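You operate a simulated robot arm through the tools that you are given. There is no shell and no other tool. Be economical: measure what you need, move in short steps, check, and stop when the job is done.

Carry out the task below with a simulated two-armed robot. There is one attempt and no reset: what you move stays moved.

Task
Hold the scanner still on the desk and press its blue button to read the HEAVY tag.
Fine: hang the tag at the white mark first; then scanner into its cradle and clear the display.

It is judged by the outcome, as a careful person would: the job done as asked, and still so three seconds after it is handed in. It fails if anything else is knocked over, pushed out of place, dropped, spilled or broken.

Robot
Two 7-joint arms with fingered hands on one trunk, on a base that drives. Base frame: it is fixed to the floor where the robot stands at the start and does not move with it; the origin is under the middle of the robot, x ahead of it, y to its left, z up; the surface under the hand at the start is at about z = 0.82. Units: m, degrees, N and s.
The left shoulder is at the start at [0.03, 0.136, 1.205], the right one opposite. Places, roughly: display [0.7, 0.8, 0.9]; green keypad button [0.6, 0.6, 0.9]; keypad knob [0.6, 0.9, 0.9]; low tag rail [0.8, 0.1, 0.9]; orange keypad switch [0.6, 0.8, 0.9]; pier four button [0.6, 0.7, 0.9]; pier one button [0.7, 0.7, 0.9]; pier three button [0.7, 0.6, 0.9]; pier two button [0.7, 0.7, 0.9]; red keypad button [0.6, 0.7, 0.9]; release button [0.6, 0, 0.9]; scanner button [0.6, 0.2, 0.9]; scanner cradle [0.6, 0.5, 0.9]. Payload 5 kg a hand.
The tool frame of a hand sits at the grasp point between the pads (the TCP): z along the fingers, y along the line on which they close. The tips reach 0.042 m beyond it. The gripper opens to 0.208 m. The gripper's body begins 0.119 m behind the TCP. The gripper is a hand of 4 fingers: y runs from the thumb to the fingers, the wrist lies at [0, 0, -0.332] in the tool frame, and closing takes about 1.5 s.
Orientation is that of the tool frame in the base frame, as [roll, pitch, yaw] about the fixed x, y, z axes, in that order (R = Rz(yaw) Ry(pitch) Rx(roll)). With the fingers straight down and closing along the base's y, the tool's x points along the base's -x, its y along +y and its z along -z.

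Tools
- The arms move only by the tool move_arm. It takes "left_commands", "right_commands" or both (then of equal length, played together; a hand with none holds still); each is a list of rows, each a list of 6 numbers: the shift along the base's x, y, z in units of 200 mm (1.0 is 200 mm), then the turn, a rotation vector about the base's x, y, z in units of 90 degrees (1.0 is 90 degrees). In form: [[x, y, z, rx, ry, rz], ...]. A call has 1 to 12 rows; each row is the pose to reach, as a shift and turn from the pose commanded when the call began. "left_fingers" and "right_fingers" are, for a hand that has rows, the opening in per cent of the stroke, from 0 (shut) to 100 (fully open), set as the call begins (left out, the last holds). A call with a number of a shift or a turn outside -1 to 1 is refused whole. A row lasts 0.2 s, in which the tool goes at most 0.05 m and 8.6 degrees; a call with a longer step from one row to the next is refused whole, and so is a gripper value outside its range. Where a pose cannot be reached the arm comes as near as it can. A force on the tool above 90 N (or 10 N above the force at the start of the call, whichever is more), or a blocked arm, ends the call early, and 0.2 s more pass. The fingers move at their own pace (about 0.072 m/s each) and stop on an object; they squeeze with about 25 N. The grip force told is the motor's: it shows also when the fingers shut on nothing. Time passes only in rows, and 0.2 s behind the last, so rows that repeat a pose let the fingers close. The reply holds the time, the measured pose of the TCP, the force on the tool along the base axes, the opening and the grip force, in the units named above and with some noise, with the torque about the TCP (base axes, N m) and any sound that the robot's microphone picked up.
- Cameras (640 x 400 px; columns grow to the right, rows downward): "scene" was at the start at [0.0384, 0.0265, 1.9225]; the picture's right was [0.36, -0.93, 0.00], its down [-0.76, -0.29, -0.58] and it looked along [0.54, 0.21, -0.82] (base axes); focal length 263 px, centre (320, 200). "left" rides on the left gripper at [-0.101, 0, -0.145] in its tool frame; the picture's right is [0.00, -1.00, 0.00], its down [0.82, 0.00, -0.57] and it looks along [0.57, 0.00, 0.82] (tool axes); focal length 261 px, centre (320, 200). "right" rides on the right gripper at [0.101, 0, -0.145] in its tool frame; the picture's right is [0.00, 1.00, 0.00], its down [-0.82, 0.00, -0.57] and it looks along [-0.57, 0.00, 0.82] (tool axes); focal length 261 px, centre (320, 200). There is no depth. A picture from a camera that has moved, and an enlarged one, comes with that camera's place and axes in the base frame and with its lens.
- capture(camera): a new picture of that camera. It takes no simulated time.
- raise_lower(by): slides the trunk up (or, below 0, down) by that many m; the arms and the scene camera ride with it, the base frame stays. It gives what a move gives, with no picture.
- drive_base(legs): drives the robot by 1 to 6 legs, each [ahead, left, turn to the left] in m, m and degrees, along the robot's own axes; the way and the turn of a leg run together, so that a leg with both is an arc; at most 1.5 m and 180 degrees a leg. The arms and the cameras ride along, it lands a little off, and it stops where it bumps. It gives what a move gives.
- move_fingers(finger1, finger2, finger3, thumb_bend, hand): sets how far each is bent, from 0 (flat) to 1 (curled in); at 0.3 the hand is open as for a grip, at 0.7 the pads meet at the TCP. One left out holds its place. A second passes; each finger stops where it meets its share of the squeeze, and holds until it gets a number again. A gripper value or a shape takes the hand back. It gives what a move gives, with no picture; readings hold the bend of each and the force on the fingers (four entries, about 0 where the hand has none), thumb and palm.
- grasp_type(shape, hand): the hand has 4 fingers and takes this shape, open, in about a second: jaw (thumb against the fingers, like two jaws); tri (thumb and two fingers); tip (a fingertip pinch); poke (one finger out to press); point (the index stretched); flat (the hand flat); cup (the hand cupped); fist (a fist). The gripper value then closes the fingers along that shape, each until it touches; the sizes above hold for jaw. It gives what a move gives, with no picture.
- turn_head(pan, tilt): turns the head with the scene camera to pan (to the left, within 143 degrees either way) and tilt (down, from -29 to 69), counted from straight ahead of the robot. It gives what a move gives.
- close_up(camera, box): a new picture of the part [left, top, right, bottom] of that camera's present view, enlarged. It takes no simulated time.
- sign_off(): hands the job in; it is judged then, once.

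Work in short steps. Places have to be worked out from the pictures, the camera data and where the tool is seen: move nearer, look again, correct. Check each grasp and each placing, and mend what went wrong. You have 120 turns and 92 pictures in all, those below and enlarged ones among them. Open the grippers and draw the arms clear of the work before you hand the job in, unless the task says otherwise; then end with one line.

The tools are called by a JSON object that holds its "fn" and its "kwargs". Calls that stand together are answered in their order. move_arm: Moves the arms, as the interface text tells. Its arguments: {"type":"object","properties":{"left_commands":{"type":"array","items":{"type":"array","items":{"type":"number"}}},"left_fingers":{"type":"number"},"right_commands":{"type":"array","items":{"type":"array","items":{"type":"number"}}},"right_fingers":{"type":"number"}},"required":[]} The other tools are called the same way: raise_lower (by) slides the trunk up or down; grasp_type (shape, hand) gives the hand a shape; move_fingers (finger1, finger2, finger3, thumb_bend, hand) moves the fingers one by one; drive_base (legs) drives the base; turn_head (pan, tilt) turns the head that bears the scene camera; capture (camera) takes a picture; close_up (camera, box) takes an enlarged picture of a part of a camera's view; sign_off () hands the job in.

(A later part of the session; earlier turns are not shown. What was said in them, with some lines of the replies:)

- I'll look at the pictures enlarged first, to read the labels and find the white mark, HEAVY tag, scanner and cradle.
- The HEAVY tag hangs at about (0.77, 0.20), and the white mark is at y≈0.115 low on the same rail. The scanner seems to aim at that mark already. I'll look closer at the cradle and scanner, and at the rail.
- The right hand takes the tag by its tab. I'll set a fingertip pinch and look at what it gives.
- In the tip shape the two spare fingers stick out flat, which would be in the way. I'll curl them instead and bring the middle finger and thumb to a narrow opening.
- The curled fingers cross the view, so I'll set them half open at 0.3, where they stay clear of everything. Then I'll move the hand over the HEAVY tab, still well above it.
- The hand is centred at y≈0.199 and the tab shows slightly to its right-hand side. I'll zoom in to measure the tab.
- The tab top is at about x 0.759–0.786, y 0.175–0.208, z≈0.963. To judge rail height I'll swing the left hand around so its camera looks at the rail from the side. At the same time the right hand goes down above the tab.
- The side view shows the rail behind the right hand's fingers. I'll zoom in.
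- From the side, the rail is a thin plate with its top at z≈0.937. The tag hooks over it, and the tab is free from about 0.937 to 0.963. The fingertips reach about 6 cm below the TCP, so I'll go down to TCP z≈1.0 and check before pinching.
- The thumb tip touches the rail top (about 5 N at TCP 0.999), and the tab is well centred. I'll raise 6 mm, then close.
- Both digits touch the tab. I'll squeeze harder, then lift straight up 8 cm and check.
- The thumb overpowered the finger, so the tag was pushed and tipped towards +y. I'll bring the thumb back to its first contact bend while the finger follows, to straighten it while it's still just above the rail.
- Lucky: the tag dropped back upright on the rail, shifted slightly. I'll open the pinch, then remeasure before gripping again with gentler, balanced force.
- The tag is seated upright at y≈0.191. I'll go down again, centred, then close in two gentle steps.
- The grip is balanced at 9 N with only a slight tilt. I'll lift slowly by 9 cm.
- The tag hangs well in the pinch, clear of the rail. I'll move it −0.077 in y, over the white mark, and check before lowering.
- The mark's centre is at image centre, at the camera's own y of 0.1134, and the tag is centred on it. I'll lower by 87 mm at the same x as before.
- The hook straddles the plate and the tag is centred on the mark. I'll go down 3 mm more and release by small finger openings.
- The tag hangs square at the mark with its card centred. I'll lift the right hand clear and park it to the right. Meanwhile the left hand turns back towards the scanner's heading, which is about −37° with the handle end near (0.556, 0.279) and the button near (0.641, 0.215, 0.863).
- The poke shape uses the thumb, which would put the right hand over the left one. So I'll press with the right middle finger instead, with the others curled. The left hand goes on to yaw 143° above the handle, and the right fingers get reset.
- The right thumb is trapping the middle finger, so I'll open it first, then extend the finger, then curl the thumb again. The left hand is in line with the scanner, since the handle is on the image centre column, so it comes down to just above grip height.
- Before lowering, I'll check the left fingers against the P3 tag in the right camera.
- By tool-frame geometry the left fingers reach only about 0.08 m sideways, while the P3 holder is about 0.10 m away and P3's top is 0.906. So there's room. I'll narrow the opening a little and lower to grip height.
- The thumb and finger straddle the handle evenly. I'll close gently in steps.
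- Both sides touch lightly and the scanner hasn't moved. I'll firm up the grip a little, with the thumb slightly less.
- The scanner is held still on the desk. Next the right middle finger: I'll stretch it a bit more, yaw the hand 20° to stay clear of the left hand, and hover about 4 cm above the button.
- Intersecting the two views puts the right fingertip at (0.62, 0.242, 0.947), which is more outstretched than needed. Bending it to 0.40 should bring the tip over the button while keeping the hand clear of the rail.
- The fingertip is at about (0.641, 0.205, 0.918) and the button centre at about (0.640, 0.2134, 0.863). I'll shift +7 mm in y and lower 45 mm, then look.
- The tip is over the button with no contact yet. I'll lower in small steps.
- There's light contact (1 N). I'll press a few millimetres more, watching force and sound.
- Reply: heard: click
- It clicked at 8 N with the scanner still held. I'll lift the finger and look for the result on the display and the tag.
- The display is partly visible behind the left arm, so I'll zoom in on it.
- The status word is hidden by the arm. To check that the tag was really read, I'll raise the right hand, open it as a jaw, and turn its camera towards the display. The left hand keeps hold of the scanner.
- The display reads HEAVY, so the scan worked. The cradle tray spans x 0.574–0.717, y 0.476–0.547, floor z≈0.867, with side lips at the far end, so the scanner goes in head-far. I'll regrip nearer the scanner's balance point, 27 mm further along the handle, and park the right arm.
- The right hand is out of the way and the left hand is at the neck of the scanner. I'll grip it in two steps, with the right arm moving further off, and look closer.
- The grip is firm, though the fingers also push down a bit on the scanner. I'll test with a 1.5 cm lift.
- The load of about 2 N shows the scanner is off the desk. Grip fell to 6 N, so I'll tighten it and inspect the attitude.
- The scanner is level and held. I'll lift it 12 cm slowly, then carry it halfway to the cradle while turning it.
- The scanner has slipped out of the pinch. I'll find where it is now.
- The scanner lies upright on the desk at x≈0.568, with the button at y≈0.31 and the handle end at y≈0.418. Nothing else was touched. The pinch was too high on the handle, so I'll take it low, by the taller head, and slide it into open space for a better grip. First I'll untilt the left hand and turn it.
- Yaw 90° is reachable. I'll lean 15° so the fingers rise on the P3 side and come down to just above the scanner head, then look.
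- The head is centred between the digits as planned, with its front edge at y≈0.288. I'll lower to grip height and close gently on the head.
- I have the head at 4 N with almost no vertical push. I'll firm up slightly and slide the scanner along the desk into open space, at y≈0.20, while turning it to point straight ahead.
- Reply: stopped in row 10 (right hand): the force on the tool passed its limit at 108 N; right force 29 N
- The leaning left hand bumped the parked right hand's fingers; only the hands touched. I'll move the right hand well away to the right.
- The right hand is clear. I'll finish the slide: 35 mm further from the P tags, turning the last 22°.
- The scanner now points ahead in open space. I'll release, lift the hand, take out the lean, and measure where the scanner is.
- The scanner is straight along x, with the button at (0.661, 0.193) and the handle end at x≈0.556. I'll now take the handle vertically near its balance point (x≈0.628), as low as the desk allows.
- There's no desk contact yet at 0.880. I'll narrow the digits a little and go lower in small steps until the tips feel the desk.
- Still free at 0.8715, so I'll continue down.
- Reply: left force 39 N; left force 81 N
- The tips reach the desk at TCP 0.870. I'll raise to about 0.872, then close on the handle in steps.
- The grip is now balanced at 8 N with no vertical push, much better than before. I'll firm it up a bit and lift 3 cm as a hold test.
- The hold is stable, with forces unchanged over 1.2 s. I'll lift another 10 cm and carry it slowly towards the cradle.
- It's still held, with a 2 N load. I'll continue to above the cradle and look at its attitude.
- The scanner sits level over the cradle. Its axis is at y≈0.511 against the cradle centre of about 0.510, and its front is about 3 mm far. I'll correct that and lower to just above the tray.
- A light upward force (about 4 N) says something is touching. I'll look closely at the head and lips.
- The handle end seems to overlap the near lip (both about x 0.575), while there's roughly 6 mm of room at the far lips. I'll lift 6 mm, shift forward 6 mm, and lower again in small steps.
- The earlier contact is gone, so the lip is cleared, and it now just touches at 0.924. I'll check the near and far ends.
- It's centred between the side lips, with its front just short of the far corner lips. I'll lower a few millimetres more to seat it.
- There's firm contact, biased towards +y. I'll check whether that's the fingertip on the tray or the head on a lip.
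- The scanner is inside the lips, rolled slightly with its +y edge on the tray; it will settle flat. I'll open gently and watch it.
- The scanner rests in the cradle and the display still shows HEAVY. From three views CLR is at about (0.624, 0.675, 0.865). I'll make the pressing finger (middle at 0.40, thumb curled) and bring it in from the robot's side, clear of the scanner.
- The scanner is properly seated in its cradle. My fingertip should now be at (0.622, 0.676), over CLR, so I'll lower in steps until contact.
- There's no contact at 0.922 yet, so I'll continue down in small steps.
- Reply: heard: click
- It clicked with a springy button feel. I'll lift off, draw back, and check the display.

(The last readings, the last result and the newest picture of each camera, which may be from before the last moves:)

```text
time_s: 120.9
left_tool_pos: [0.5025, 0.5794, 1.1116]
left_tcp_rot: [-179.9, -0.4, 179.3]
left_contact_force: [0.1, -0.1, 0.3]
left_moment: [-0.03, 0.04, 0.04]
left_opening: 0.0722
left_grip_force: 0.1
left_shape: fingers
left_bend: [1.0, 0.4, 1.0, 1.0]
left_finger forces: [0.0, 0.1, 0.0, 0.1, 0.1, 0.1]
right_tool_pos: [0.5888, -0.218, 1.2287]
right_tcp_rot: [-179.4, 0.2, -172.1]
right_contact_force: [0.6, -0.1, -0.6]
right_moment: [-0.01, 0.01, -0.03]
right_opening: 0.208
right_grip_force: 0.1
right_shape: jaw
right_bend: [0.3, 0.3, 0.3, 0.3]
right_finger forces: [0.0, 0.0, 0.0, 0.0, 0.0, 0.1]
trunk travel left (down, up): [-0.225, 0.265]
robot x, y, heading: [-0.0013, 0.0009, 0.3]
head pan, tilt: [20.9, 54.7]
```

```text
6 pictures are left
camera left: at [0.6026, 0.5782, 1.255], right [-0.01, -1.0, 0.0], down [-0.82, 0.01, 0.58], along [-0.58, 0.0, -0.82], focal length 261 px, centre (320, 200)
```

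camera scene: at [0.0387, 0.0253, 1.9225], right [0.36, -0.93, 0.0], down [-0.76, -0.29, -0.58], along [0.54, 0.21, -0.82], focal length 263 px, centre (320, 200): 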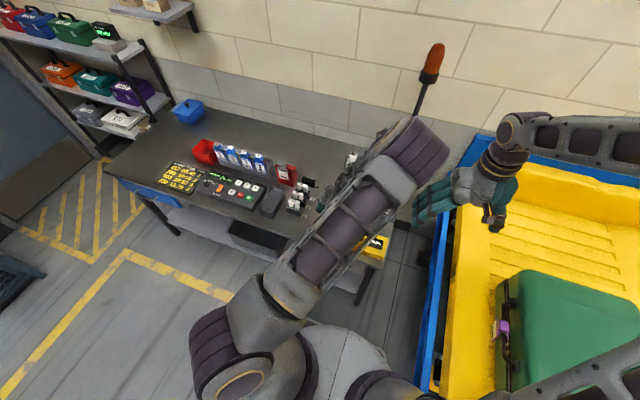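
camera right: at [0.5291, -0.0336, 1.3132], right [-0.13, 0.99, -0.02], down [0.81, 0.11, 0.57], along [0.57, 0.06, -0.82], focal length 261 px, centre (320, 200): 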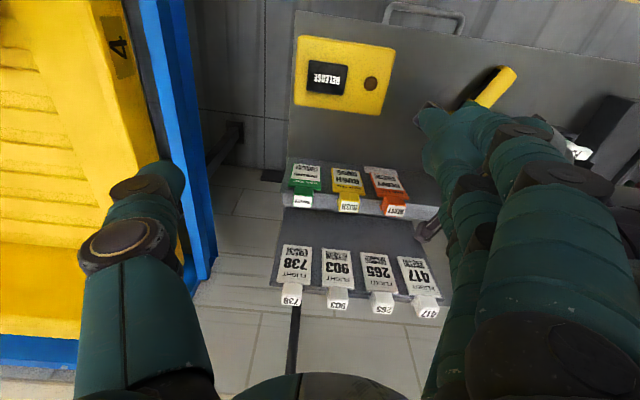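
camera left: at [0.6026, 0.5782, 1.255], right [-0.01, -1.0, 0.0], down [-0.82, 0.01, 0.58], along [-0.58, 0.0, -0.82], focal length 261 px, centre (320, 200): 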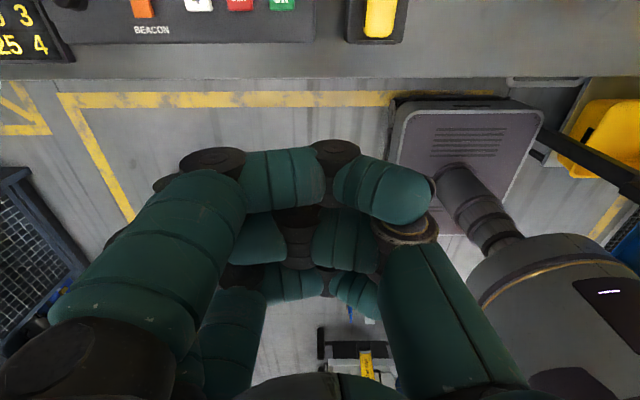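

I'll go back to the starting viewpoint, high over the keypad, with the hand open, so the camera sees the display.

{"fn": "move_arm", "kwargs": {"left_commands": [[0, 0, 0.15, 0, 0, 0], [0.1, 0, 0.3, 0, 0, 0], [0.22, 0, 0.45, 0, 0, 0], [0.36, 0, 0.6, 0, 0, 0], [0.52, 0.02, 0.62, 0, 0, 0], [0.68, 0.04, 0.62, 0, 0, 0], [0.82, 0.05, 0.62, 0, 0, 0], [0.82, 0.05, 0.62, 0, 0, 0]]}}

{"fn": "grasp_type", "kwargs": {"hand": "left", "shape": "jaw"}}

{"fn": "close_up", "kwargs": {"camera": "left", "box": [40, 0, 440, 170]}}

```text
time_s: 122.7
left_tool_pos: [0.6659, 0.5907, 1.2355]
left_tcp_rot: [180.0, -0.4, 179.2]
left_contact_force: [-1.4, 0.3, 1.2]
left_moment: [0.0, -0.11, -0.01]
left_opening: 0.0722
left_grip_force: 0.1
left_shape: fingers
left_bend: [1.0, 0.4, 1.0, 1.0]
left_finger forces: [0.0, 0.0, 0.0, 0.0, 0.0, 0.0]
right_tool_pos: [0.5877, -0.2165, 1.2296]
right_tcp_rot: [-179.3, 0.3, -172.1]
right_contact_force: [0.2, -0.4, 0.4]
right_moment: [0.02, -0.08, -0.01]
right_opening: 0.2079
right_grip_force: 0.0
right_shape: jaw
right_bend: [0.3, 0.3, 0.3, 0.3]
right_finger forces: [0.0, 0.1, 0.0, 0.0, 0.1, 0.0]
trunk travel left (down, up): [-0.225, 0.265]
robot x, y, heading: [0.0019, 0.0012, -0.1]
head pan, tilt: [20.9, 54.7]
```

```text
time_s: 123.6
left_tool_pos: [0.6679, 0.589, 1.2358]
left_tcp_rot: [179.9, -0.4, 179.2]
left_contact_force: [0.3, 0.0, 0.8]
left_moment: [0.01, 0.0, 0.0]
left_opening: 0.2079
left_grip_force: 0.0
left_shape: jaw
left_bend: [0.3, 0.3, 0.3, 0.3]
left_finger forces: [0.1, 0.0, 0.0, 0.1, 0.0, 0.0]
right_tool_pos: [0.5898, -0.2174, 1.2294]
right_tcp_rot: [-179.3, 0.2, -172.1]
right_contact_force: [-0.2, 0.8, 0.4]
right_moment: [0.03, 0.02, -0.01]
right_opening: 0.2079
right_grip_force: 0.1
right_shape: jaw
right_bend: [0.3, 0.3, 0.3, 0.3]
right_finger forces: [0.0, 0.0, 0.0, 0.1, 0.0, 0.1]
trunk travel left (down, up): [-0.225, 0.265]
robot x, y, heading: [0.0005, 0.0001, -0.2]
head pan, tilt: [20.9, 54.7]
```

```text
1.60 times, centred on (240, 85) of left
camera zoom: at [0.768, 0.5882, 1.3789], right [-0.01, -1.0, 0.0], down [-0.82, 0.01, 0.58], along [-0.58, 0.01, -0.82], focal length 417 px, centre (448, 384)
```

zoom: 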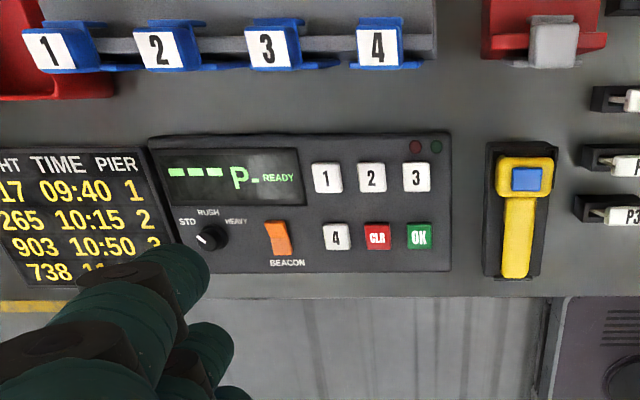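

The display is back to READY and the scanner is in its cradle. One last look at the tags before handing in.

{"fn": "close_up", "kwargs": {"camera": "scene", "box": [240, 140, 420, 260]}}

```text
3.33 times, centred on (330, 200) of scene
camera zoom: at [0.0382, 0.0265, 1.9225], right [0.36, -0.93, 0.0], down [-0.76, -0.29, -0.58], along [0.54, 0.21, -0.82], focal length 878 px, centre (287, 200)
```

zoom: 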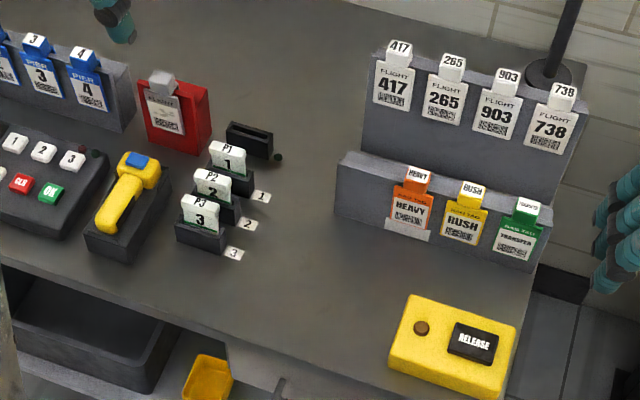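

Everything is in place: the HEAVY tag is at the white mark, the scanner is in its cradle, the display is cleared, and both hands are open and clear.

{"fn": "sign_off", "kwargs": {}}

```text
The job is handed in.
```

The job is handed in: the HEAVY tag hangs at the white mark and was read (the display showed HEAVY), the scanner is in its cradle, and CLR brought the display back to READY. On the way to the cradle the scanner slipped from the left hand and dropped upright onto the desk, and the left hand later bumped the parked right hand. I saw no damage, and nothing else looked moved in the last picture.
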